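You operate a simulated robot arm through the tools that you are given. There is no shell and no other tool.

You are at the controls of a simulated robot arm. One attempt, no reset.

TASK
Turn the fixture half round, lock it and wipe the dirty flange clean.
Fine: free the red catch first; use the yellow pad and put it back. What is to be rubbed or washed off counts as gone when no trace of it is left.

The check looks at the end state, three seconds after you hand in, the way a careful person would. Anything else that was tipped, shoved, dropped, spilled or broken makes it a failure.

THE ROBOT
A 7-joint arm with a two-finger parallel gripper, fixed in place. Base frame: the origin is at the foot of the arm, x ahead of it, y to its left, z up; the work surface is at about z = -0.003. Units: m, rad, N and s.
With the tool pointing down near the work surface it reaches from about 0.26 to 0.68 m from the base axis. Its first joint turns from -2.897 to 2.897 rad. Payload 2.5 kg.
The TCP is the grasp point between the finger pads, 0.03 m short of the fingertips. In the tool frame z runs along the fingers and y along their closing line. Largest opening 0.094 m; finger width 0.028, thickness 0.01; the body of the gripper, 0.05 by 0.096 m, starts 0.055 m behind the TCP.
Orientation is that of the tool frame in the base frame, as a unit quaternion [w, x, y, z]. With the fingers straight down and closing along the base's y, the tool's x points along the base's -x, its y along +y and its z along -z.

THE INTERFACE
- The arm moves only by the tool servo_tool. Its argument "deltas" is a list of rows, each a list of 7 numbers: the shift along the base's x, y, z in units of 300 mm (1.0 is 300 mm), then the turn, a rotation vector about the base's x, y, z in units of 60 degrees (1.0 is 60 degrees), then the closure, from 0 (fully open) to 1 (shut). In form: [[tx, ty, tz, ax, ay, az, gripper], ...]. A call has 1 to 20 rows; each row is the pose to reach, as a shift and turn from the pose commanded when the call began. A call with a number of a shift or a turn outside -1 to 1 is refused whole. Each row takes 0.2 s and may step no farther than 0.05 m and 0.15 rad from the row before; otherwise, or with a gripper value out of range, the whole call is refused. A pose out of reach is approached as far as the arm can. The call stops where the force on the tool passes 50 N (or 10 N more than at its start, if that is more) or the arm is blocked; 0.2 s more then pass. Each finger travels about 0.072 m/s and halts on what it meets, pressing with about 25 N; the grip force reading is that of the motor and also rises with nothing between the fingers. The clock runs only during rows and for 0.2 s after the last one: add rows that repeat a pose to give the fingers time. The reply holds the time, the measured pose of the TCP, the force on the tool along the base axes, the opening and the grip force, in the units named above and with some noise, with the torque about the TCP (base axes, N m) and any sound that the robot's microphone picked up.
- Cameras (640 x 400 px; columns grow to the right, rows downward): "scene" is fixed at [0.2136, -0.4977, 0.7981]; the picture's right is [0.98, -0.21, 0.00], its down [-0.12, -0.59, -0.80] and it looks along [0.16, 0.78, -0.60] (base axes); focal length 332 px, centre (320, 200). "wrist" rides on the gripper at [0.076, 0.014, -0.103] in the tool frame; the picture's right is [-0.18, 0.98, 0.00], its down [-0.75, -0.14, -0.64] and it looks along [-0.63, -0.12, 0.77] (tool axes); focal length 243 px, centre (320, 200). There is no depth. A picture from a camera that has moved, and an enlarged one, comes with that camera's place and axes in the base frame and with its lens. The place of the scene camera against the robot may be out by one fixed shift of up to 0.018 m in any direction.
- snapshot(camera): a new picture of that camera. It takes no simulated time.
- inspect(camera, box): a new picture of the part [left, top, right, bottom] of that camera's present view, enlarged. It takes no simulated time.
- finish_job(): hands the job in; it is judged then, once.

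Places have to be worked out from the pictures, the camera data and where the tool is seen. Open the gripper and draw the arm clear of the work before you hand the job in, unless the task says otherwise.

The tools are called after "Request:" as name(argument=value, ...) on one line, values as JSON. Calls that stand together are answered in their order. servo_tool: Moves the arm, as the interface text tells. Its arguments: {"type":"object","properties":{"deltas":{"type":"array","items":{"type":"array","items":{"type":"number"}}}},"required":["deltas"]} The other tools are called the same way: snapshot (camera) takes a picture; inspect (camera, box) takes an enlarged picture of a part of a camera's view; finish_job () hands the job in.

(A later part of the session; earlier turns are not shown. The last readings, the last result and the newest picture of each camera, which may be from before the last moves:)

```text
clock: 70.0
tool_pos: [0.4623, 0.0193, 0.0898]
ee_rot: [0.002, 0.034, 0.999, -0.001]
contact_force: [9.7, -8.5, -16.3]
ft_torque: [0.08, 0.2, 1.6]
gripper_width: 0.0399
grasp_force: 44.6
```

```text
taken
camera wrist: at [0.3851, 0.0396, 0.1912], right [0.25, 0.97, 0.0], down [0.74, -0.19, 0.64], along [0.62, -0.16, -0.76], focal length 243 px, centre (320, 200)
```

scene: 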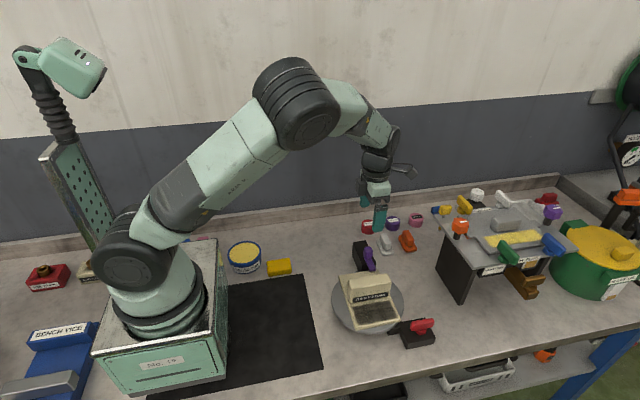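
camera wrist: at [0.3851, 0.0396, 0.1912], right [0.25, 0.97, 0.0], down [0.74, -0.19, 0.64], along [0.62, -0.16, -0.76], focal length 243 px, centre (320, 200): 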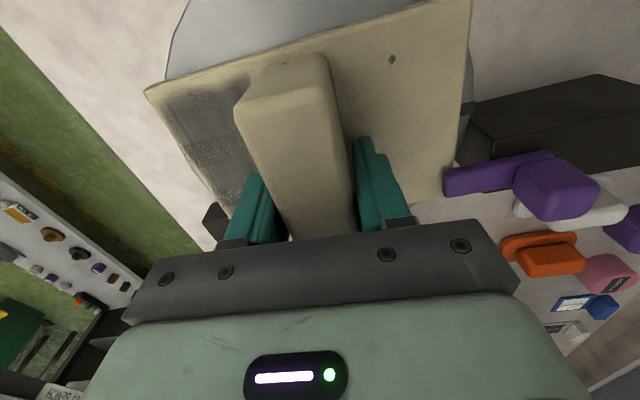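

With the red catch re-engaged the fixture resists at 1.6 N m, so the red catch is the real lock and the purple bolt holds nothing. I undo the test twist, then look at similar hardware elsewhere on the bench to understand the purple part.

Request:
servo_tool(deltas=[[0, 0, 0, 0, 0, 0.03, 1], [0, 0, 0, 0, 0, 0.062, 1], [0, 0, 0, 0, 0, 0.062, 0.8], [0, 0, 0, 0, 0, 0.062, 0.5], [0, 0, 0, 0, 0, 0.062, 0.3]])

Request:
inspect(camera="scene", box=[490, 230, 570, 310])

Request:
inspect(camera="scene", box=[340, 200, 420, 250])

Request:
inspect(camera="scene", box=[420, 170, 580, 270])

```text
clock: 71.2
tool_pos: [0.4592, 0.0204, 0.0901]
ee_rot: [0.001, 0.002, 1.0, 0.0]
contact_force: [1.0, -0.6, -0.2]
ft_torque: [0.01, 0.04, 0.0]
gripper_width: 0.0658
grasp_force: 0.1
```

```text
5.00 times, centred on (530, 270) of scene
camera zoom: at [0.2136, -0.4977, 0.7981], right [0.98, -0.21, 0.0], down [-0.12, -0.59, -0.8], along [0.16, 0.78, -0.6], focal length 1660 px, centre (-730, -150)
```

zoom: 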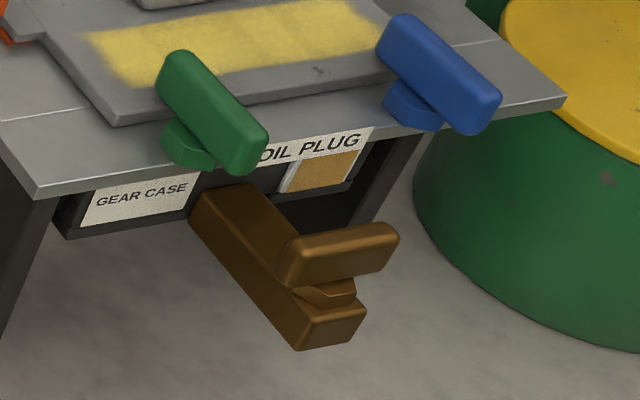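

```text
8.00 times, centred on (380, 225) of scene
camera zoom: at [0.2136, -0.4977, 0.7981], right [0.98, -0.21, 0.0], down [-0.12, -0.59, -0.8], along [0.16, 0.78, -0.6], focal length 2656 px, centre (-160, 0)
```

zoom: 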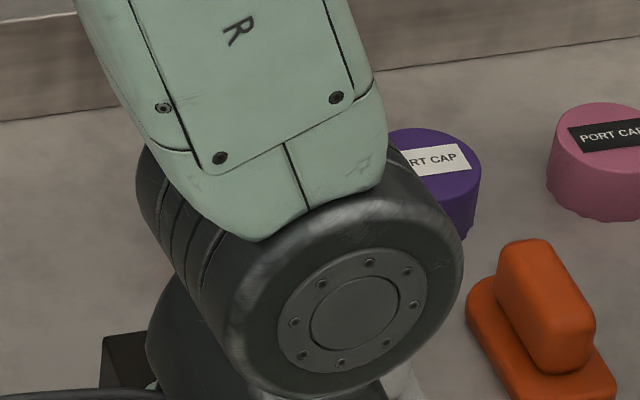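

```text
4.00 times, centred on (500, 220) of scene
camera zoom: at [0.2136, -0.4977, 0.7981], right [0.98, -0.21, 0.0], down [-0.12, -0.59, -0.8], along [0.16, 0.78, -0.6], focal length 1328 px, centre (-400, 120)
```

zoom: 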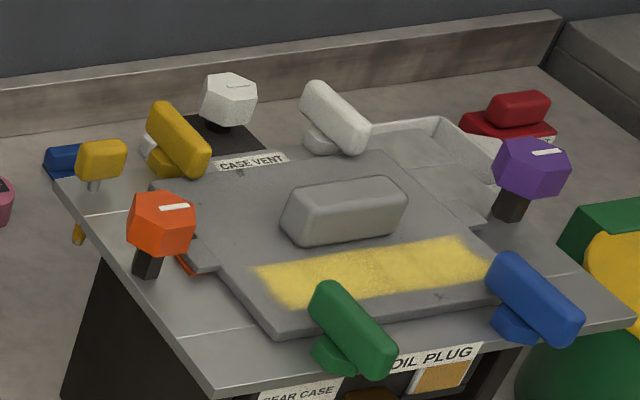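

The purple bolt has no effect on the fixture, while the red catch holds it firmly. So the lock is the red catch, now re-engaged at the half-turn position. The bolt should go back where it was, so I rise and move to its knob at about (0.4955, 0.1435).

Request:
servo_tool(deltas=[[0, 0, 0.15, 0, 0, 0, 0.2], [0, 0, 0.3, 0, 0, 0, 0.2], [0.03, 0.1, 0.33, 0, 0, 0, 0.3], [0.07, 0.22, 0.33, 0, 0, 0, 0.3], [0.1, 0.33, 0.33, 0, 0, 0, 0.3], [0.121, 0.411, 0.3, 0, 0, 0, 0.3], [0.121, 0.411, 0.2, 0, 0, 0, 0.3], [0.121, 0.411, 0.2, 0, 0, 0, 0.3]])

Request:
inspect(camera="wrist", box=[180, 40, 460, 240])

```text
clock: 73.0
tool_pos: [0.4981, 0.1456, 0.1536]
ee_rot: [0.001, 0.002, 1.0, 0.0]
contact_force: [-0.2, 0.0, 0.0]
ft_torque: [0.01, 0.01, -0.03]
gripper_width: 0.0656
grasp_force: 0.1
```

```text
2.00 times, centred on (320, 140) of wrist
camera zoom: at [0.4197, 0.1602, 0.2555], right [0.19, 0.98, 0.0], down [0.75, -0.14, 0.64], along [0.63, -0.12, -0.77], focal length 485 px, centre (320, 320)
```

zoom: 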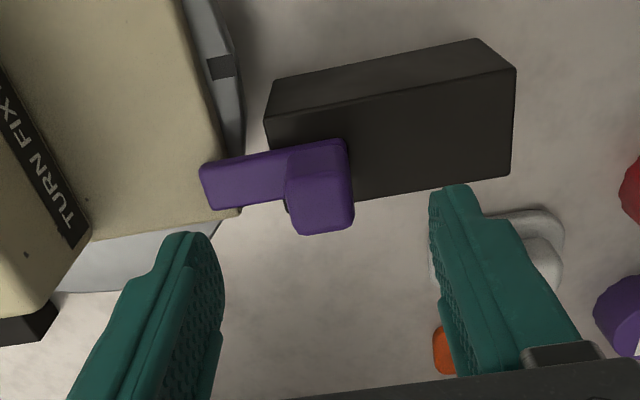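

The knob is at about (0.500, 0.144). I descend and close on it.

Request:
servo_tool(deltas=[[0, -0.004, -0.08, 0, 0, 0, 0.3], [0, -0.004, -0.17, 0, 0, 0, 0.3], [0, -0.004, -0.17, 0, 0, 0, 0.5], [0, -0.004, -0.17, 0, 0, 0, 0.7], [0, -0.004, -0.17, 0, 0, 0, 0.9], [0, -0.004, -0.17, 0, 0, 0, 0.9]])

```text
clock: 74.4
tool_pos: [0.4988, 0.1451, 0.105]
ee_rot: [0.002, 0.001, 1.0, 0.001]
contact_force: [-4.8, -0.1, 26.8]
ft_torque: [-0.77, 0.65, 0.13]
gripper_width: 0.0236
grasp_force: 45.2
```

I hold it at width 0.024. Now I draw the bolt back toward +y in steps.

Request:
servo_tool(deltas=[[0, 0.02, 0.003, 0, 0, 0, 0.9], [0, 0.045, 0.003, 0, 0, 0, 0.9], [0, 0.07, 0.003, 0, 0, 0, 0.9], [0, 0.095, 0.003, 0, 0, 0, 0.9], [0, 0.12, 0.003, 0, 0, 0, 0.9]])

```text
clock: 75.6
tool_pos: [0.4977, 0.1797, 0.1029]
ee_rot: [0.004, 0.002, 1.0, 0.001]
contact_force: [1.4, -0.4, 40.8]
ft_torque: [-0.12, -1.21, 0.14]
gripper_width: 0.0236
grasp_force: 44.7
```

The bolt slides back well. The vertical load is 41 N, so I raise the command slightly and continue to the rear stop.

Request:
servo_tool(deltas=[[0, 0.0, 0.008, 0, 0, 0, 0.9], [0, 0.015, 0.008, 0, 0, 0, 0.9], [0, 0.03, 0.008, 0, 0, 0, 0.9], [0, 0.042, 0.008, 0, 0, 0, 0.9]])

Request:
inspect(camera="wrist", box=[180, 40, 460, 240])

```text
clock: 76.6
tool_pos: [0.4981, 0.1894, 0.1038]
ee_rot: [0.002, 0.002, 1.0, 0.0]
contact_force: [16.8, -1.0, 26.5]
ft_torque: [-0.19, 0.91, 0.37]
gripper_width: 0.0239
grasp_force: 44.5
```

```text
2.00 times, centred on (320, 140) of wrist
camera zoom: at [0.4206, 0.2051, 0.205], right [0.19, 0.98, 0.0], down [0.75, -0.14, 0.64], along [0.63, -0.12, -0.76], focal length 485 px, centre (320, 320)
```

zoom: 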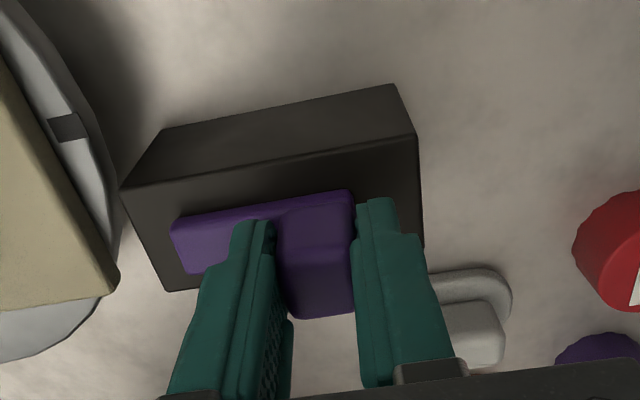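

There is no rear stop yet at y ≈ 0.19. I continue in small steps, watching Fy.

Request:
servo_tool(deltas=[[0, 0.008, 0.003, 0, 0, 0, 0.9], [0, 0.018, 0.003, 0, 0, 0, 0.9]])

```text
clock: 77.2
tool_pos: [0.4985, 0.1953, 0.1032]
ee_rot: [0.003, 0.001, 1.0, 0.0]
contact_force: [21.8, -5.6, 13.6]
ft_torque: [0.09, -1.25, 0.12]
gripper_width: 0.0235
grasp_force: 45.0
```

Fy is beginning to rise at y 0.195. One more small step will confirm the rear stop.

Request:
servo_tool(deltas=[[0, 0.01, 0, 0, 0, 0, 0.9], [0, 0.01, 0, 0, 0, 0, 0.9]])

Request:
inspect(camera="wrist", box=[180, 40, 460, 240])

```text
clock: 77.8
tool_pos: [0.4978, 0.1961, 0.1031]
ee_rot: [0.002, 0.003, 1.0, -0.002]
contact_force: [15.0, -25.9, 28.8]
ft_torque: [0.11, -0.3, 0.79]
gripper_width: 0.024
grasp_force: 44.9
```

```text
2.00 times, centred on (320, 140) of wrist
camera zoom: at [0.4206, 0.2111, 0.2049], right [0.19, 0.98, 0.0], down [0.75, -0.14, 0.65], along [0.63, -0.13, -0.76], focal length 485 px, centre (320, 320)
```

zoom: 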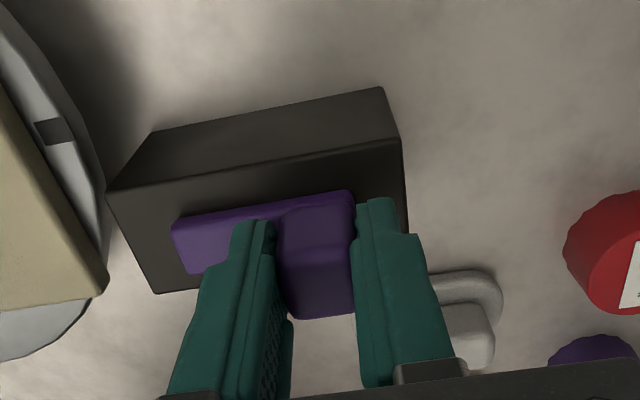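

The bolt is back at its rear stop, which matches where I first found it (y ≈ 0.195). I ease off, open and rise.

Request:
servo_tool(deltas=[[0, -0.01, 0, 0, 0, 0, 0.9], [0, -0.01, 0, 0, 0, 0, 0.7], [0, -0.01, 0, 0, 0, 0, 0.5], [0, -0.01, 0.12, 0, 0, 0, 0.4], [0, -0.01, 0.27, 0, 0, 0, 0.2], [0, -0.01, 0.42, 0, 0, 0, 0], [0, -0.01, 0.5, 0, 0, 0, 0]])

Request:
snapshot(camera="wrist")

Request:
inspect(camera="scene", box=[320, 200, 460, 350])

```text
clock: 79.4
tool_pos: [0.4978, 0.1957, 0.2535]
ee_rot: [0.0, 0.002, 1.0, 0.0]
contact_force: [0.9, 0.0, -0.1]
ft_torque: [0.0, -0.02, -0.02]
gripper_width: 0.0941
grasp_force: 0.0
```

```text
taken
camera wrist: at [0.42, 0.2109, 0.3555], right [0.19, 0.98, 0.0], down [0.75, -0.14, 0.64], along [0.63, -0.12, -0.77], focal length 243 px, centre (320, 200)
```

wrist: 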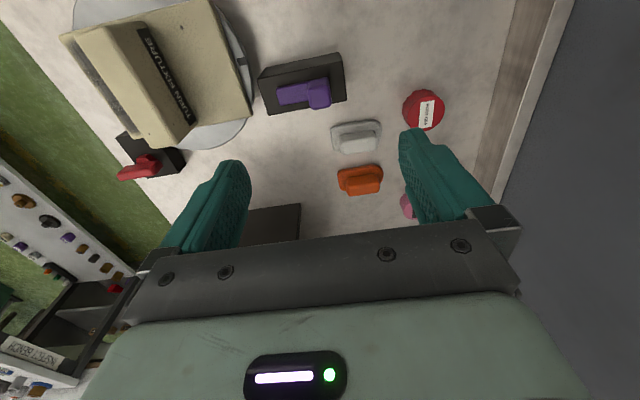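

```text
2.67 times, centred on (390, 275) of scene
camera zoom: at [0.2136, -0.4977, 0.7981], right [0.98, -0.21, 0.0], down [-0.12, -0.59, -0.8], along [0.16, 0.78, -0.6], focal length 886 px, centre (133, 0)
```

zoom: 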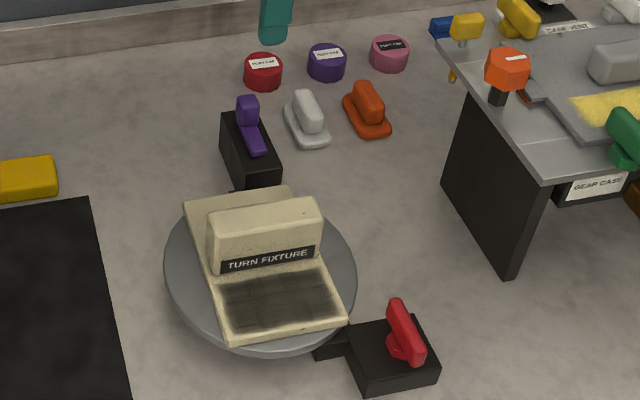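

The bolt is back at its original pixels, the red catch is engaged, and the fixture is at half turn with its dirty flange at the front. Next is the pad: I move the wrist camera to look at it.

Request:
servo_tool(deltas=[[-0.13, 0, 0.05, 0, 0, 0, 0], [-0.28, 0.005, 0.1, 0, 0, 0, 0], [-0.43, 0.01, 0.1, 0, 0, 0, 0], [-0.58, 0.013, 0.1, 0, 0, 0, 0], [-0.73, 0.013, 0.1, 0, 0, 0, 0], [-0.86, 0.013, 0.1, 0, 0, 0, 0], [-0.92, 0.013, 0.1, 0, 0, 0, 0], [-0.92, 0.013, 0.1, 0, 0, 0, 0]])

Request:
snapshot(camera="wrist")

Request:
snapshot(camera="scene")

```text
clock: 81.2
tool_pos: [0.2194, 0.1997, 0.2805]
ee_rot: [0.001, 0.002, 1.0, 0.0]
contact_force: [0.1, -0.1, 0.0]
ft_torque: [-0.01, 0.03, -0.01]
gripper_width: 0.0939
grasp_force: 0.0
```

```text
taken
camera wrist: at [0.1422, 0.2138, 0.3826], right [0.19, 0.98, 0.0], down [0.75, -0.14, 0.64], along [0.63, -0.12, -0.77], focal length 243 px, centre (320, 200)
```

wrist: 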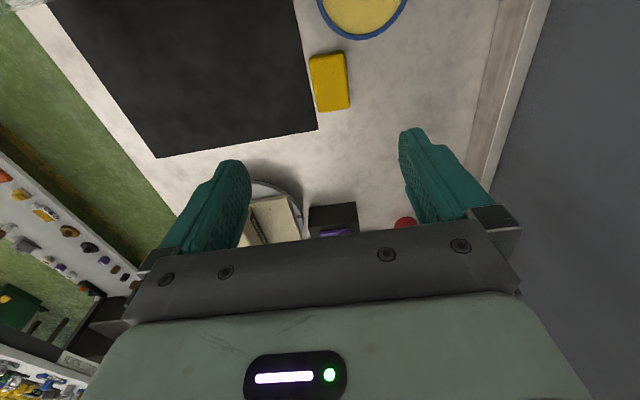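

```text
taken
```

scene: 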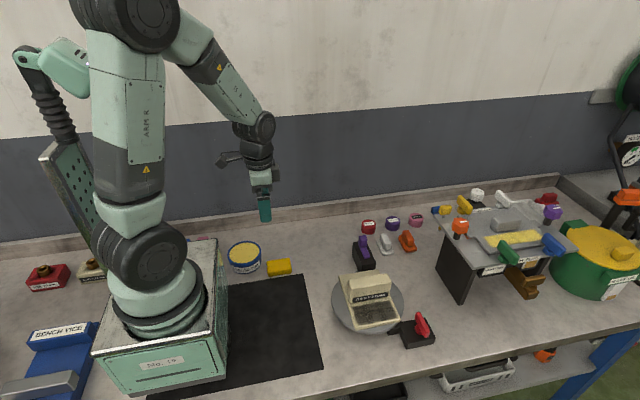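

Request:
inspect(camera="wrist", box=[290, 40, 370, 120])

Request:
inspect(camera="scene", box=[260, 250, 300, 285])

```text
5.00 times, centred on (330, 80) of wrist
camera zoom: at [0.1422, 0.2138, 0.3826], right [0.19, 0.98, 0.0], down [0.75, -0.14, 0.64], along [0.63, -0.12, -0.77], focal length 1213 px, centre (270, 800)
```

zoom: 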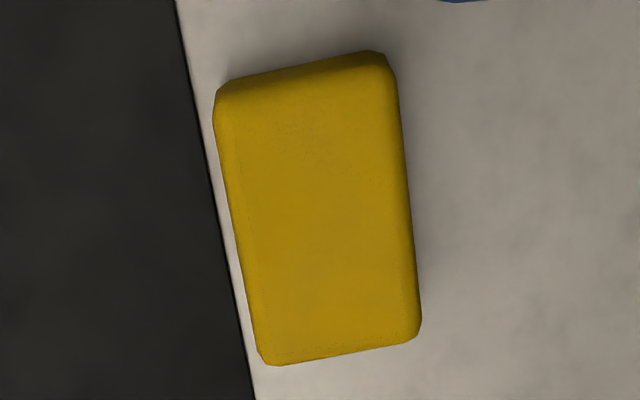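

```text
11.43 times, centred on (280, 268) of scene
camera zoom: at [0.2136, -0.4977, 0.7981], right [0.98, -0.21, 0.0], down [-0.12, -0.59, -0.8], along [0.16, 0.78, -0.6], focal length 3795 px, centre (777, -571)
```

zoom: 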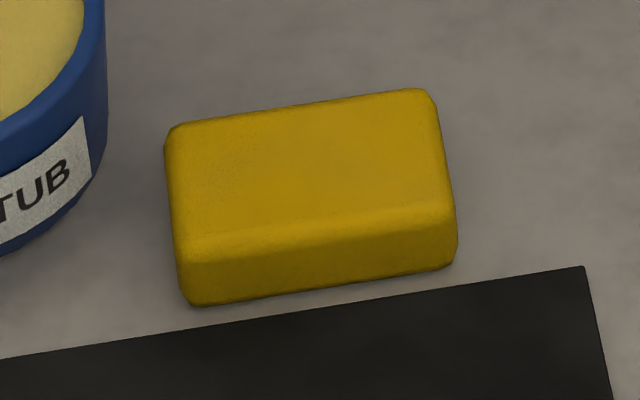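

The pad spans x 0.202–0.271 and y 0.187–0.233, so its centre is about (0.237, 0.2105), with its top near z 0.022. I go above it and descend partway.

Request:
servo_tool(deltas=[[0.059, 0.036, -0.1, 0, 0, 0, 0], [0.059, 0.036, -0.25, 0, 0, 0, 0], [0.059, 0.036, -0.4, 0, 0, 0, 0], [0.059, 0.036, -0.55, 0, 0, 0, 0], [0.059, 0.036, -0.65, 0, 0, 0, 0], [0.059, 0.036, -0.65, 0, 0, 0, 0]])

Request:
snapshot(camera="wrist")

```text
clock: 82.6
tool_pos: [0.2394, 0.2091, 0.0877]
ee_rot: [0.0, 0.002, 1.0, 0.0]
contact_force: [-0.7, 0.4, 0.5]
ft_torque: [0.02, 0.02, -0.01]
gripper_width: 0.0941
grasp_force: 0.1
```

```text
taken
camera wrist: at [0.1612, 0.2232, 0.1891], right [0.19, 0.98, 0.0], down [0.75, -0.14, 0.64], along [0.63, -0.12, -0.77], focal length 243 px, centre (320, 200)
```

wrist: 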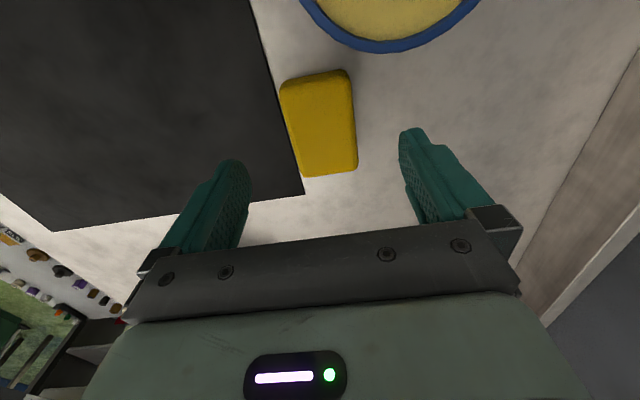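

The pad is centred between the fingers at about (0.235, 0.2105). I descend to z 0.036 and close gently.

Request:
servo_tool(deltas=[[-0.012, 0.005, -0.09, 0, 0, 0, 0], [-0.012, 0.005, -0.172, 0, 0, 0, 0.1], [-0.012, 0.005, -0.172, 0, 0, 0, 0.3], [-0.012, 0.005, -0.172, 0, 0, 0, 0.45], [-0.012, 0.005, -0.172, 0, 0, 0, 0.6], [-0.012, 0.005, -0.172, 0, 0, 0, 0.7]])

Request:
snapshot(camera="wrist")

```text
clock: 84.0
tool_pos: [0.2342, 0.2111, 0.0376]
ee_rot: [0.001, 0.002, 1.0, 0.0]
contact_force: [0.0, -0.3, -0.7]
ft_torque: [0.01, -0.02, -0.01]
gripper_width: 0.0491
grasp_force: 25.2
```

```text
taken
camera wrist: at [0.157, 0.2254, 0.1389], right [0.19, 0.98, 0.0], down [0.75, -0.14, 0.64], along [0.63, -0.12, -0.77], focal length 243 px, centre (320, 200)
```

wrist: 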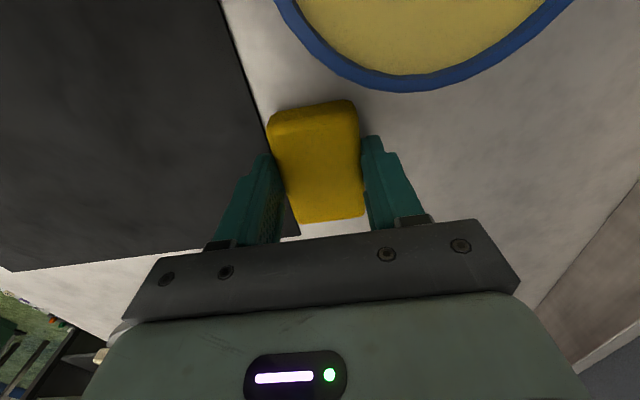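

The pad is gripped at width 0.049 with its bottom about 0.0406 below the TCP. I firm up the grip and lift.

Request:
servo_tool(deltas=[[0, 0, 0, 0, 0, 0, 0.9], [0, 0, 0, 0, 0, 0, 0.9], [0, 0, 0.1, 0, 0, 0, 0.9], [0, 0, 0.22, 0, 0, 0, 0.9], [0, 0, 0.36, 0, 0, 0, 0.9], [0, 0, 0.5, 0, 0, 0, 0.9], [0, 0, 0.6, 0, 0, 0, 0.9]])

Request:
snapshot(camera="wrist")

Request:
inspect(camera="scene", box=[220, 180, 340, 280])

```text
clock: 85.6
tool_pos: [0.2348, 0.2106, 0.2169]
ee_rot: [0.0, 0.001, 1.0, -0.001]
contact_force: [0.5, -0.1, -0.7]
ft_torque: [-0.04, -0.01, 0.01]
gripper_width: 0.0488
grasp_force: 25.5
```

```text
taken
camera wrist: at [0.1574, 0.2257, 0.3188], right [0.19, 0.98, 0.0], down [0.75, -0.14, 0.64], along [0.63, -0.12, -0.77], focal length 243 px, centre (320, 200)
```

wrist: 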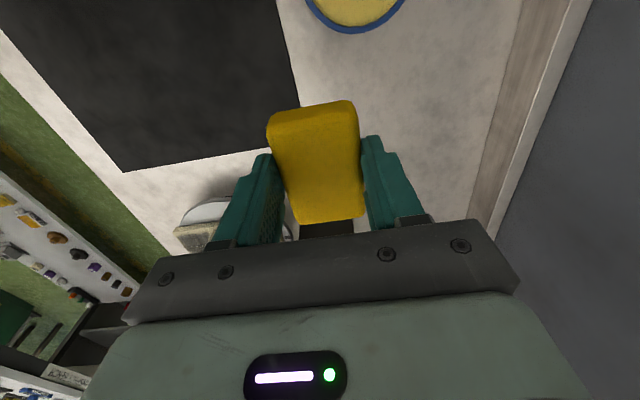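

```text
4.00 times, centred on (280, 230) of scene
camera zoom: at [0.2136, -0.4977, 0.7981], right [0.98, -0.21, 0.0], down [-0.12, -0.59, -0.8], along [0.16, 0.78, -0.6], focal length 1328 px, centre (480, 80)
```

zoom: 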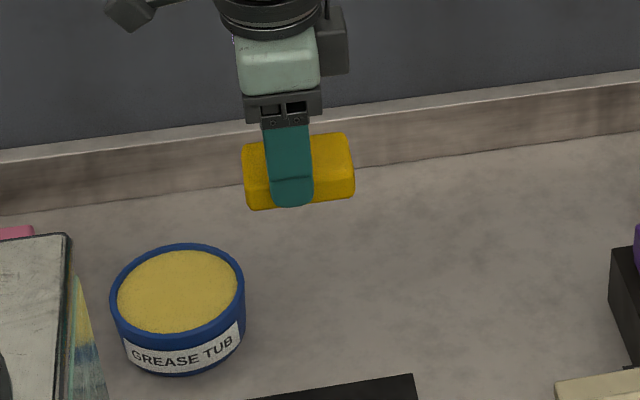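

The pad is held level. Before wiping I look closely at the flange and its grime.

Request:
inspect(camera="scene", box=[330, 265, 420, 335])

```text
5.71 times, centred on (375, 300) of scene
camera zoom: at [0.2136, -0.4977, 0.7981], right [0.98, -0.21, 0.0], down [-0.12, -0.59, -0.8], along [0.16, 0.78, -0.6], focal length 1897 px, centre (6, -371)
```

zoom: 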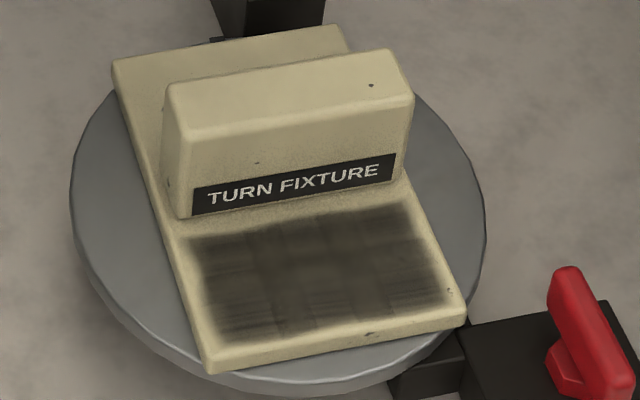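

The grime is a rectangle on the flange with clear margins, about x 0.41–0.51 and y -0.057 to -0.007. I carry the pad over at height and turn the tool +90°, so its long side spans the flange depth with the fingers clear of the wall.

Request:
servo_tool(deltas=[[0.07, -0.1, 0.02, 0, 0, 0.12, 0.9], [0.14, -0.2, 0.02, 0, 0, 0.24, 0.9], [0.21, -0.3, 0.02, 0, 0, 0.36, 0.9], [0.28, -0.4, 0.02, 0, 0, 0.48, 0.9], [0.35, -0.5, 0.02, 0, 0, 0.6, 0.9], [0.42, -0.6, 0.02, 0, 0, 0.72, 0.9], [0.49, -0.7, 0.02, 0, 0, 0.84, 0.9], [0.56, -0.8, 0.02, 0, 0, 0.96, 0.9], [0.584, -0.83, 0.02, 0, 0, 0.96, 0.9]])

```text
clock: 87.6
tool_pos: [0.408, -0.0385, 0.2215]
ee_rot: [0.001, -0.481, 0.877, 0.0]
contact_force: [1.2, -0.5, 0.0]
ft_torque: [-0.04, 0.01, 0.01]
gripper_width: 0.0488
grasp_force: 24.7
```

I finish the rotation to +90° and lower to about 2 cm above contact.

Request:
servo_tool(deltas=[[0.01, 0, 0, 0, 0, 0.12, 0.9], [0.015, 0, -0.08, 0, 0, 0.24, 0.9], [0.015, 0, -0.18, 0, 0, 0.36, 0.9], [0.015, 0, -0.28, 0, 0, 0.48, 0.9], [0.015, 0, -0.365, 0, 0, 0.542, 0.9], [0.015, 0, -0.365, 0, 0, 0.542, 0.9]])

Request:
snapshot(camera="wrist")

Request:
inspect(camera="scene", box=[320, 230, 440, 340])

```text
clock: 88.9
tool_pos: [0.4147, -0.0426, 0.1152]
ee_rot: [0.0, -0.703, 0.711, -0.005]
contact_force: [-4.4, -2.6, 19.4]
ft_torque: [0.33, 0.1, 0.11]
gripper_width: 0.0496
grasp_force: 24.8
stopped in row 6: the force on the tool passed its limit at 64 N (the readings are from after the stop); the commanded pose is now the measured one
```

```text
taken
camera wrist: at [0.3994, -0.1185, 0.217], right [-0.98, 0.19, -0.01], down [0.15, 0.76, 0.64], along [0.13, 0.62, -0.77], focal length 243 px, centre (320, 200)
```

wrist: 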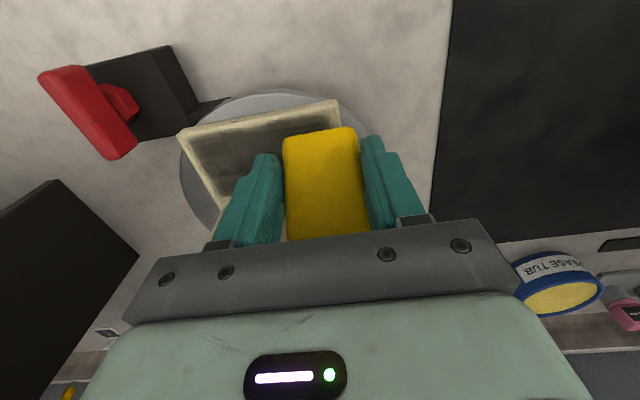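

```text
3.64 times, centred on (380, 285) of scene
camera zoom: at [0.2136, -0.4977, 0.7981], right [0.98, -0.21, 0.0], down [-0.12, -0.59, -0.8], along [0.16, 0.78, -0.6], focal length 1207 px, centre (102, -109)
```

zoom: 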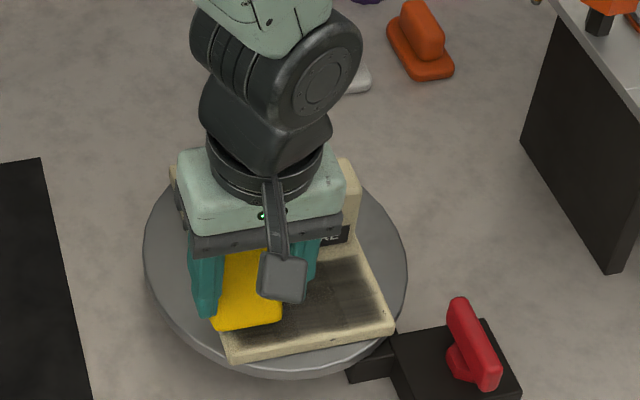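

The pad's corner touched the wall while descending and rotating together. I rise straight up to clear it and check how the pad sits in the grip.

Request:
servo_tool(deltas=[[0, -0.01, 0.04, 0, 0, 0, 0.9], [0, -0.02, 0.12, 0, 0, 0, 0.9], [0, -0.02, 0.22, 0, 0, 0, 0.9], [0, -0.02, 0.22, 0, 0, 0, 0.9]])

Request:
inspect(camera="wrist", box=[160, 80, 480, 260])

Request:
inspect(camera="scene", box=[310, 200, 440, 340])

```text
clock: 89.9
tool_pos: [0.4177, -0.0484, 0.1813]
ee_rot: [-0.001, -0.704, 0.71, -0.003]
contact_force: [0.3, 0.4, -0.7]
ft_torque: [0.03, 0.02, -0.01]
gripper_width: 0.0492
grasp_force: 24.9
```

```text
2.00 times, centred on (320, 170) of wrist
camera zoom: at [0.4004, -0.1234, 0.2833], right [-0.98, 0.19, 0.0], down [0.15, 0.76, 0.64], along [0.13, 0.63, -0.77], focal length 485 px, centre (320, 260)
```

zoom: 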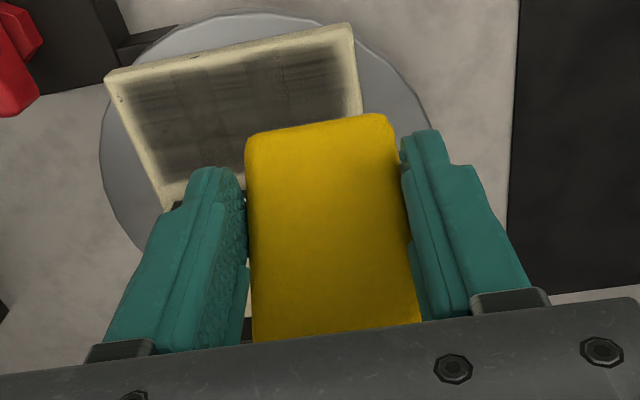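

```text
2.86 times, centred on (375, 270) of scene
camera zoom: at [0.2136, -0.4977, 0.7981], right [0.98, -0.21, 0.0], down [-0.12, -0.59, -0.8], along [0.16, 0.78, -0.6], focal length 949 px, centre (163, 0)
```

zoom: 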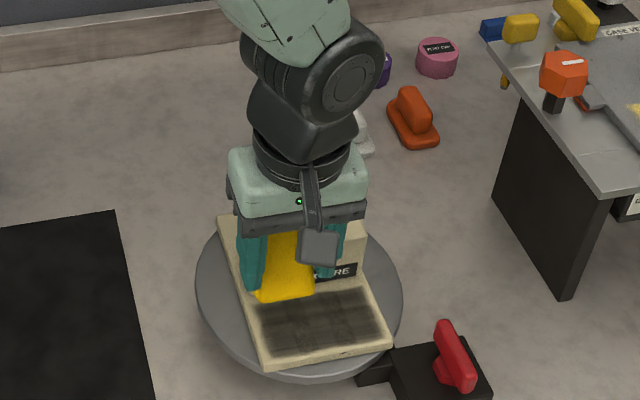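

The pad seems to have shifted in the grip. I raise it clear of the fixture for an unobstructed look.

Request:
servo_tool(deltas=[[0, 0, 0.12, 0, 0, -0.1, 0.9], [0, 0, 0.2, 0, 0, -0.22, 0.9], [0, 0, 0.2, 0, 0, -0.34, 0.9], [0, 0, 0.2, 0, 0, -0.46, 0.9], [0, 0, 0.2, 0, 0, -0.58, 0.9], [0, 0, 0.2, 0, 0, -0.7, 0.9], [0, 0, 0.2, 0, 0, -0.8, 0.9], [0, 0, 0.2, 0, 0, -0.92, 0.9]])

Request:
inspect(camera="scene", box=[310, 170, 440, 300])

Request:
inspect(camera="wrist", box=[160, 80, 480, 260])

```text
clock: 91.7
tool_pos: [0.4152, -0.0482, 0.2406]
ee_rot: [-0.001, -0.293, 0.956, -0.002]
contact_force: [0.0, -0.6, 0.3]
ft_torque: [-0.01, 0.01, -0.01]
gripper_width: 0.0493
grasp_force: 25.6
```

```text
3.08 times, centred on (375, 235) of scene
camera zoom: at [0.2136, -0.4977, 0.7981], right [0.98, -0.21, 0.0], down [-0.12, -0.59, -0.8], along [0.16, 0.78, -0.6], focal length 1022 px, centre (151, 92)
```

zoom: 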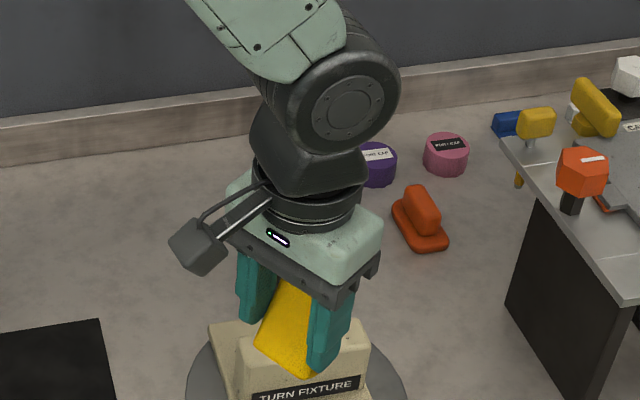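

```text
2.00 times, centred on (320, 170) of wrist
camera zoom: at [0.3432, -0.0795, 0.3425], right [-0.4, 0.92, 0.0], down [0.7, 0.31, 0.64], along [0.59, 0.25, -0.77], focal length 485 px, centre (320, 260)
```

zoom: 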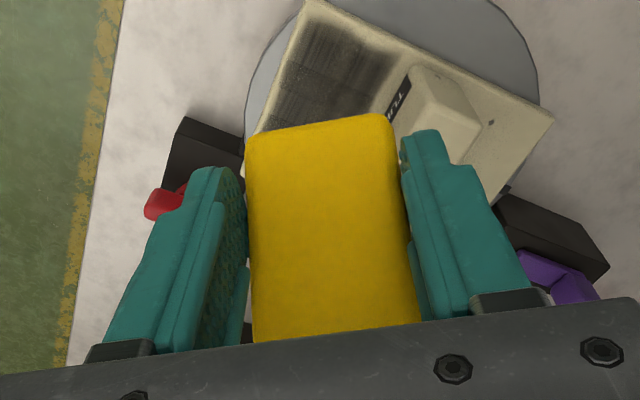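

The pad got pitched in the grip, so wiping like this would be bad. I take it back to its original place to set it down flat and re-grip it.

Request:
servo_tool(deltas=[[-0.07, 0.1, 0, 0, 0, -0.08, 0.9], [-0.14, 0.2, 0, 0, 0, -0.16, 0.9], [-0.21, 0.3, 0, 0, 0, -0.24, 0.9], [-0.28, 0.4, 0, 0, 0, -0.32, 0.9], [-0.35, 0.5, 0, 0, 0, -0.4, 0.9], [-0.42, 0.6, 0, 0, 0, -0.48, 0.9], [-0.49, 0.7, 0, 0, 0, -0.568, 0.9], [-0.56, 0.8, 0, 0, 0, -0.568, 0.9], [-0.602, 0.863, 0, 0, 0, -0.568, 0.9], [-0.602, 0.863, -0.1, 0, 0, -0.568, 0.9], [-0.602, 0.863, -0.2, 0, 0, -0.568, 0.9], [-0.602, 0.863, -0.3, 0, 0, -0.568, 0.9], [-0.602, 0.863, -0.4, 0, 0, -0.568, 0.9], [-0.602, 0.863, -0.4, 0, 0, -0.568, 0.9]])

Request:
snapshot(camera="wrist")

Request:
inspect(camera="scene", box=[210, 190, 350, 290])

```text
clock: 94.7
tool_pos: [0.2347, 0.2084, 0.123]
ee_rot: [-0.004, -0.002, 1.0, -0.001]
contact_force: [-0.9, 0.2, -1.0]
ft_torque: [0.01, 0.0, 0.01]
gripper_width: 0.0492
grasp_force: 24.8
```

```text
taken
camera wrist: at [0.1584, 0.2246, 0.2247], right [0.18, 0.98, 0.0], down [0.76, -0.14, 0.64], along [0.63, -0.12, -0.77], focal length 243 px, centre (320, 200)
```

wrist: 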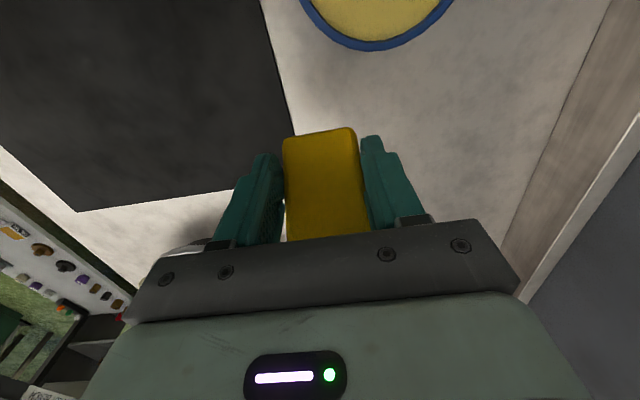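

```text
4.00 times, centred on (280, 240) of scene
camera zoom: at [0.2136, -0.4977, 0.7981], right [0.98, -0.21, 0.0], down [-0.12, -0.59, -0.8], along [0.16, 0.78, -0.6], focal length 1328 px, centre (480, 40)
```

zoom: 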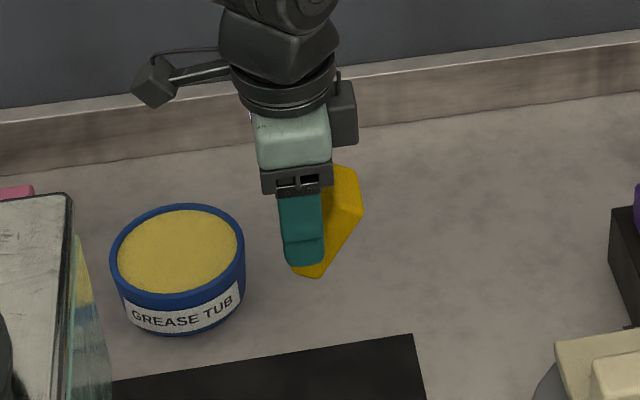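

The pad is pitched about 65° with its +x end up. To set it down gently I tilt the tool about the base y axis to level the pad first, staying at height and shifting a little away from the tub.

Request:
servo_tool(deltas=[[0.03, 0, 0.03, 0, 0.1, 0, 0.9], [0.06, 0, 0.06, 0, 0.2, 0, 0.9], [0.1, 0, 0.06, 0, 0.3, 0, 0.9], [0.13, 0, 0.06, 0, 0.4, 0, 0.9], [0.13, 0, 0.06, 0, 0.5, 0, 0.9], [0.13, 0, 0.06, 0, 0.6, 0, 0.9], [0.13, 0, 0.06, 0, 0.7, 0, 0.9], [0.13, 0, 0.06, 0, 0.8, 0, 0.9], [0.13, 0, 0.06, 0, 0.8, 0, 0.9]])

Request:
inspect(camera="scene", box=[210, 170, 370, 290])

Request:
snapshot(camera="wrist")

```text
clock: 96.7
tool_pos: [0.2739, 0.2087, 0.1382]
ee_rot: [-0.41, -0.003, 0.912, -0.001]
contact_force: [0.3, 0.0, -0.2]
ft_torque: [-0.02, 0.01, -0.04]
gripper_width: 0.049
grasp_force: 25.2
```

```text
3.33 times, centred on (290, 230) of scene
camera zoom: at [0.2136, -0.4977, 0.7981], right [0.98, -0.21, 0.0], down [-0.12, -0.59, -0.8], along [0.16, 0.78, -0.6], focal length 1107 px, centre (420, 100)
```

zoom: 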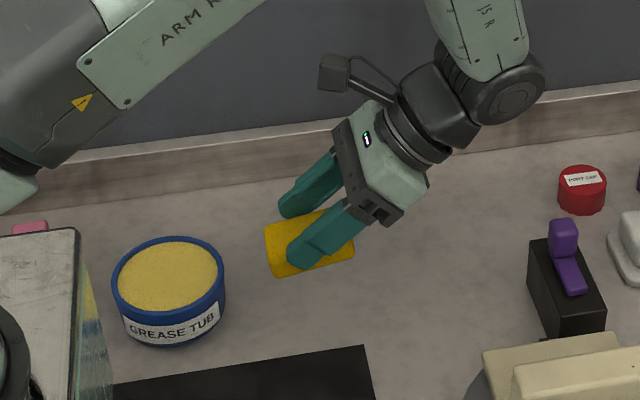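

```text
taken
camera wrist: at [0.2993, 0.224, 0.2617], right [0.12, 0.98, -0.14], down [0.98, -0.14, -0.14], along [-0.15, -0.12, -0.98], focal length 243 px, centre (320, 200)
```

wrist: 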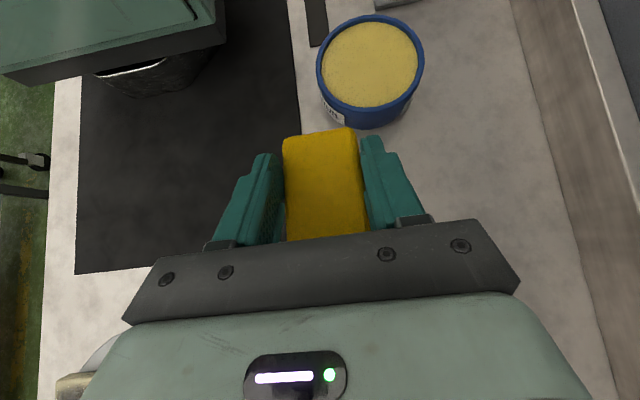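

The pad is almost level now, with about 10° left. I tilt a bit more and lower toward the table in small steps until I feel contact.

Request:
servo_tool(deltas=[[0, 0, -0.05, 0, 0.08, 0, 0.9], [0, 0, -0.1, 0, 0.15, 0, 0.9], [0, 0, -0.16, 0, 0.15, 0, 0.9], [0, 0, -0.2, 0, 0.15, 0, 0.9], [0, 0, -0.24, 0, 0.15, 0, 0.9]])

Request:
inspect(camera="scene", box=[210, 190, 370, 310])

```text
clock: 97.9
tool_pos: [0.2754, 0.2097, 0.0663]
ee_rot: [-0.48, -0.003, 0.878, -0.001]
contact_force: [0.2, 0.2, -0.8]
ft_torque: [-0.03, 0.01, -0.03]
gripper_width: 0.0491
grasp_force: 24.5
```

```text
3.33 times, centred on (290, 250) of scene
camera zoom: at [0.2136, -0.4977, 0.7981], right [0.98, -0.21, 0.0], down [-0.12, -0.59, -0.8], along [0.16, 0.78, -0.6], focal length 1107 px, centre (420, 33)
```

zoom: 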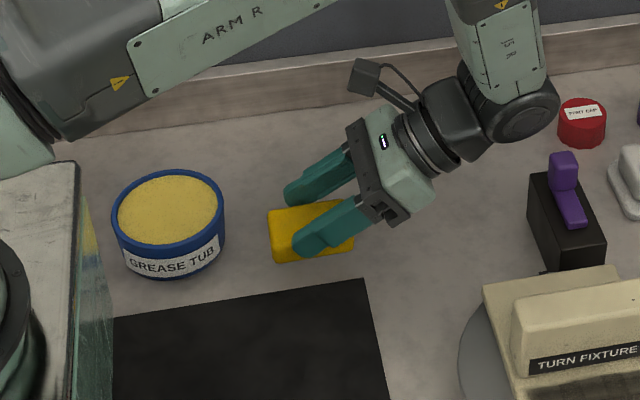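

The pad is close to level and near the table. I lower gently in small steps until contact.

Request:
servo_tool(deltas=[[0, 0, -0.03, 0, 0.03, 0, 0.9], [0, 0, -0.06, 0, 0.03, 0, 0.9], [0, 0, -0.08, 0, 0.03, 0, 0.9], [0, 0, -0.095, 0, 0.03, 0, 0.9]])

Request:
inspect(camera="scene", box=[250, 220, 350, 290])

```text
clock: 98.9
tool_pos: [0.2746, 0.2102, 0.0374]
ee_rot: [-0.493, -0.002, 0.87, 0.0]
contact_force: [0.6, -0.5, 0.3]
ft_torque: [0.01, 0.01, -0.04]
gripper_width: 0.049
grasp_force: 24.8
```

```text
5.71 times, centred on (300, 255) of scene
camera zoom: at [0.2136, -0.4977, 0.7981], right [0.98, -0.21, 0.0], down [-0.12, -0.59, -0.8], along [0.16, 0.78, -0.6], focal length 1897 px, centre (434, -114)
```

zoom: 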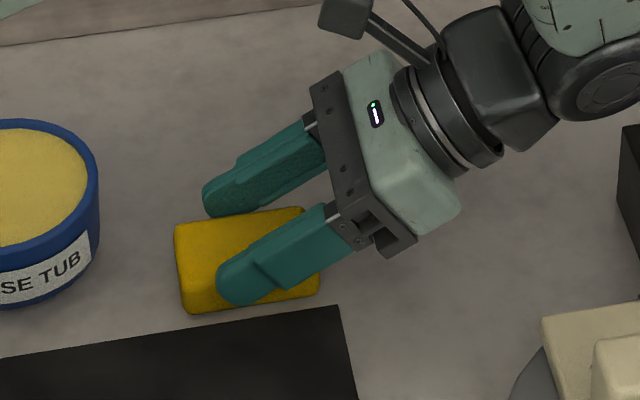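

The pad is level with no contact yet, and the tub is clear. I continue down in 2 mm steps.

Request:
servo_tool(deltas=[[0, 0, -0.008, 0, 0, 0, 0.9], [0, 0, -0.016, 0, 0, 0, 0.9], [0, 0, -0.022, 0, 0, 0, 0.9]])

```text
clock: 99.7
tool_pos: [0.275, 0.2113, 0.0353]
ee_rot: [-0.497, -0.003, 0.868, 0.0]
contact_force: [0.9, -1.3, 8.1]
ft_torque: [-0.09, -0.19, -0.05]
gripper_width: 0.0491
grasp_force: 25.8
stopped in row 3: the force on the tool passed its limit at 54 N (the readings are from after the stop); the commanded pose is now the measured one
```

Contact is made with the table at z ≈ 0.035. I open slowly here to let the pad settle flat.

Request:
servo_tool(deltas=[[0, 0, 0.003, 0, 0, 0, 0.6], [0, 0, 0.003, 0, 0, 0, 0.4], [0, 0, 0.003, 0, 0, 0, 0.2], [0, 0, 0.003, 0, 0, 0, 0.1]])

Request:
inspect(camera="scene", box=[250, 220, 350, 290])

```text
clock: 100.7
tool_pos: [0.2746, 0.2111, 0.035]
ee_rot: [-0.496, -0.002, 0.868, 0.001]
contact_force: [0.1, 0.2, 0.7]
ft_torque: [-0.02, -0.02, -0.04]
gripper_width: 0.0846
grasp_force: 0.0
```

```text
5.71 times, centred on (300, 255) of scene
camera zoom: at [0.2136, -0.4977, 0.7981], right [0.98, -0.21, 0.0], down [-0.12, -0.59, -0.8], along [0.16, 0.78, -0.6], focal length 1897 px, centre (434, -114)
```

zoom: 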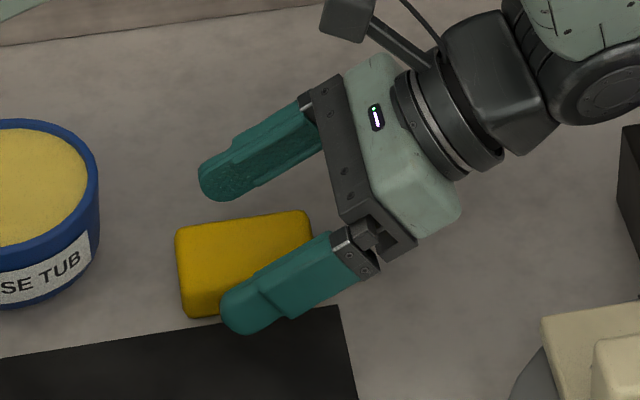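

The pad lies flat on the table. I rise straight up and then bring the tool back to vertical.

Request:
servo_tool(deltas=[[0, 0, 0.1, 0, 0, 0, 0], [0, 0, 0.25, 0, 0, 0, 0], [0, 0, 0.4, 0, -0.12, 0, 0], [0, 0, 0.5, 0, -0.24, 0, 0], [0, 0, 0.5, 0, -0.36, 0, 0], [0, 0, 0.5, 0, -0.48, 0, 0], [0, 0, 0.5, 0, -0.6, 0, 0], [-0.04, 0, 0.5, 0, -0.72, 0, 0], [-0.08, 0, 0.5, 0, -0.84, 0, 0], [-0.12, 0, 0.5, 0, -0.94, 0, 0], [-0.15, 0, 0.5, 0, -0.992, 0, 0], [-0.15, 0, 0.5, 0, -0.992, 0, 0]])

Request:
snapshot(camera="wrist")

Request:
inspect(camera="wrist", box=[270, 30, 400, 130])

```text
clock: 103.3
tool_pos: [0.2304, 0.2104, 0.1872]
ee_rot: [0.0, -0.002, 1.0, -0.002]
contact_force: [0.1, 0.5, -0.3]
ft_torque: [-0.02, 0.01, 0.02]
gripper_width: 0.094
grasp_force: 0.1
```

```text
taken
camera wrist: at [0.1525, 0.2246, 0.2887], right [0.18, 0.98, 0.0], down [0.75, -0.14, 0.64], along [0.63, -0.12, -0.76], focal length 243 px, centre (320, 200)
```

wrist: 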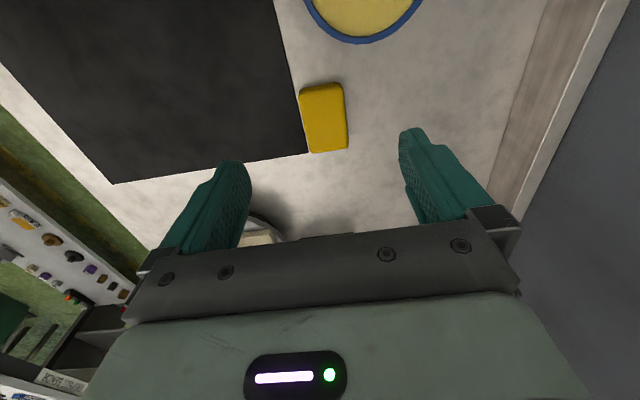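

```text
4.00 times, centred on (335, 80) of wrist
camera zoom: at [0.1525, 0.2246, 0.2887], right [0.18, 0.98, 0.0], down [0.75, -0.14, 0.64], along [0.63, -0.12, -0.76], focal length 970 px, centre (260, 680)
```

zoom: 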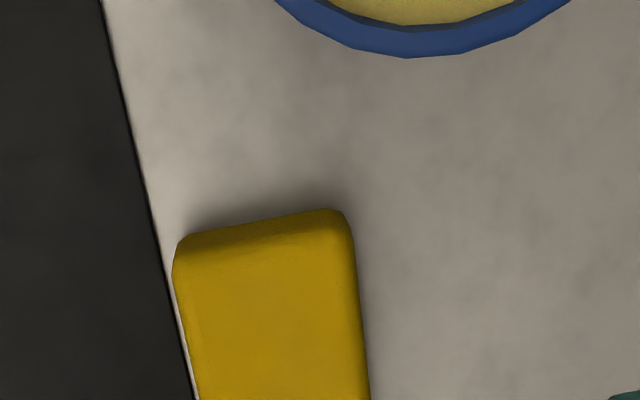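

The pad is flat, now centred near (0.262, 0.210), about 25 mm in +x from its original spot. I re-grip it at its centre.

Request:
servo_tool(deltas=[[0.05, 0, -0.1, 0, 0.004, 0, 0], [0.104, 0, -0.22, 0, 0, 0, 0], [0.104, 0, -0.36, 0, 0, 0, 0], [0.104, 0, -0.45, 0, 0, 0, 0], [0.104, 0, -0.5, 0, 0, 0, 0.1], [0.104, 0, -0.5, 0, 0, 0, 0.3], [0.104, 0, -0.5, 0, 0, 0, 0.45], [0.104, 0, -0.5, 0, 0, 0, 0.6], [0.104, 0, -0.5, 0, 0, 0, 0.8], [0.104, 0, -0.5, 0, 0, 0, 0.9]])

Request:
snapshot(camera="wrist")

Request:
inspect(camera="scene", box=[230, 210, 350, 290])

```text
clock: 105.5
tool_pos: [0.2614, 0.2122, 0.0363]
ee_rot: [0.001, -0.003, 1.0, -0.001]
contact_force: [-0.6, 1.0, -0.4]
ft_torque: [-0.01, -0.01, 0.01]
gripper_width: 0.0489
grasp_force: 25.1
```

```text
taken
camera wrist: at [0.1838, 0.2273, 0.1372], right [0.18, 0.98, 0.0], down [0.75, -0.13, 0.64], along [0.63, -0.12, -0.77], focal length 243 px, centre (320, 200)
```

wrist: 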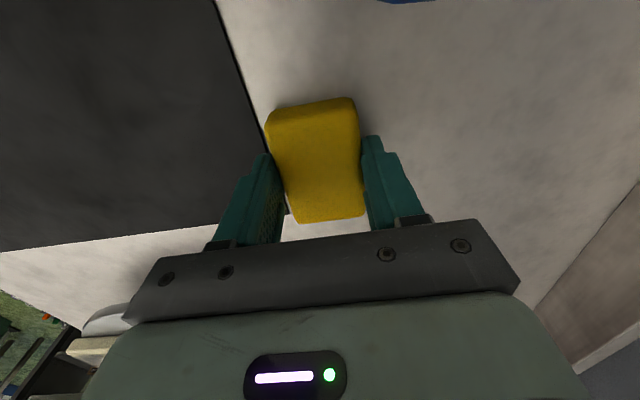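

```text
5.00 times, centred on (290, 250) of scene
camera zoom: at [0.2136, -0.4977, 0.7981], right [0.98, -0.21, 0.0], down [-0.12, -0.59, -0.8], along [0.16, 0.78, -0.6], focal length 1660 px, centre (470, -50)
```

zoom: 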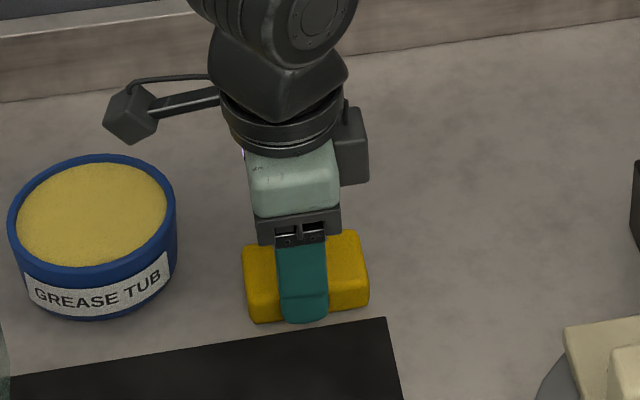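

The grip looks the same as the first time and level. I lift straight up, then travel at height with the tool rotating to +90° well before descending.

Request:
servo_tool(deltas=[[0, 0, 0.1, 0, 0, 0, 0.9], [0, 0, 0.25, 0, 0, 0, 0.9], [0, 0, 0.4, 0, 0, 0, 0.9], [0, 0, 0.55, 0, 0, 0, 0.9], [0.02, -0.05, 0.65, 0, 0, 0.1, 0.9], [0.08, -0.16, 0.667, 0, 0, 0.2, 0.9], [0.15, -0.27, 0.667, 0, 0, 0.3, 0.9], [0.22, -0.38, 0.667, 0, 0, 0.42, 0.9], [0.29, -0.49, 0.667, 0, 0, 0.54, 0.9], [0.36, -0.6, 0.667, 0, 0, 0.66, 0.9], [0.43, -0.71, 0.667, 0, 0, 0.78, 0.9], [0.5, -0.82, 0.667, 0, 0, 0.9, 0.9], [0.512, -0.853, 0.667, 0, 0, 1.0, 0.9], [0.512, -0.853, 0.667, 0, 0, 1.0, 0.9]])

```text
clock: 108.5
tool_pos: [0.4148, -0.0433, 0.2352]
ee_rot: [0.002, -0.503, 0.865, 0.0]
contact_force: [-0.3, 0.4, 0.2]
ft_torque: [-0.02, 0.02, -0.01]
gripper_width: 0.049
grasp_force: 25.3
```

I finish the rotation at height only, then check alignment.

Request:
servo_tool(deltas=[[0, 0, 0, 0, 0, 0.12, 0.9], [0, 0, 0, 0, 0, 0.24, 0.9], [0, 0, 0, 0, 0, 0.36, 0.9], [0, 0, 0, 0, 0, 0.494, 0.9], [0, 0, 0, 0, 0, 0.494, 0.9]])

Request:
snapshot(camera="wrist")

Request:
inspect(camera="scene", box=[310, 170, 440, 340])

```text
clock: 109.7
tool_pos: [0.4144, -0.0444, 0.236]
ee_rot: [-0.002, 0.707, -0.707, 0.001]
contact_force: [-0.2, -0.5, -1.0]
ft_torque: [0.0, -0.01, -0.03]
gripper_width: 0.0487
grasp_force: 25.1
```

```text
taken
camera wrist: at [0.3992, -0.1204, 0.3376], right [-0.98, 0.18, 0.0], down [0.14, 0.75, 0.64], along [0.12, 0.63, -0.77], focal length 243 px, centre (320, 200)
```

wrist: 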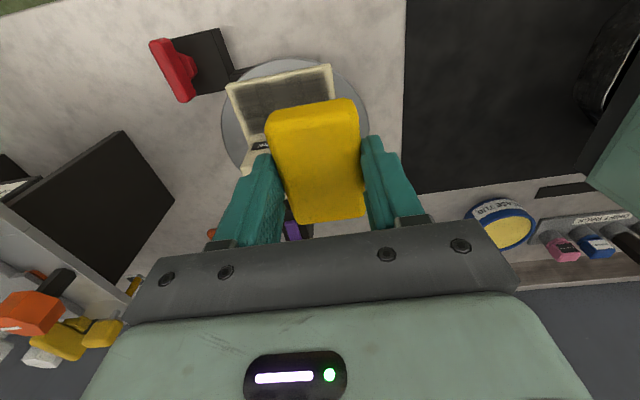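

```text
2.35 times, centred on (375, 255) of scene
camera zoom: at [0.2136, -0.4977, 0.7981], right [0.98, -0.21, 0.0], down [-0.12, -0.59, -0.8], along [0.16, 0.78, -0.6], focal length 781 px, centre (191, 71)
```

zoom: 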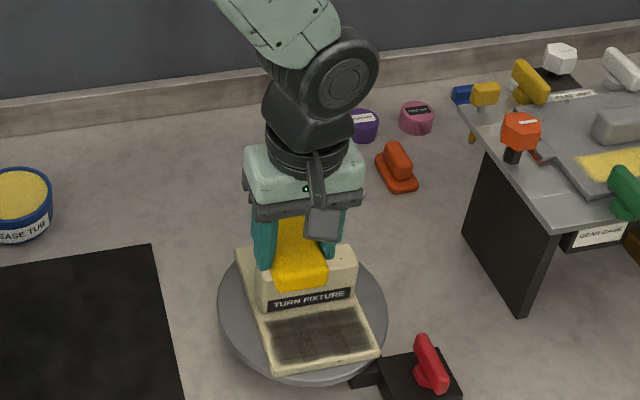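

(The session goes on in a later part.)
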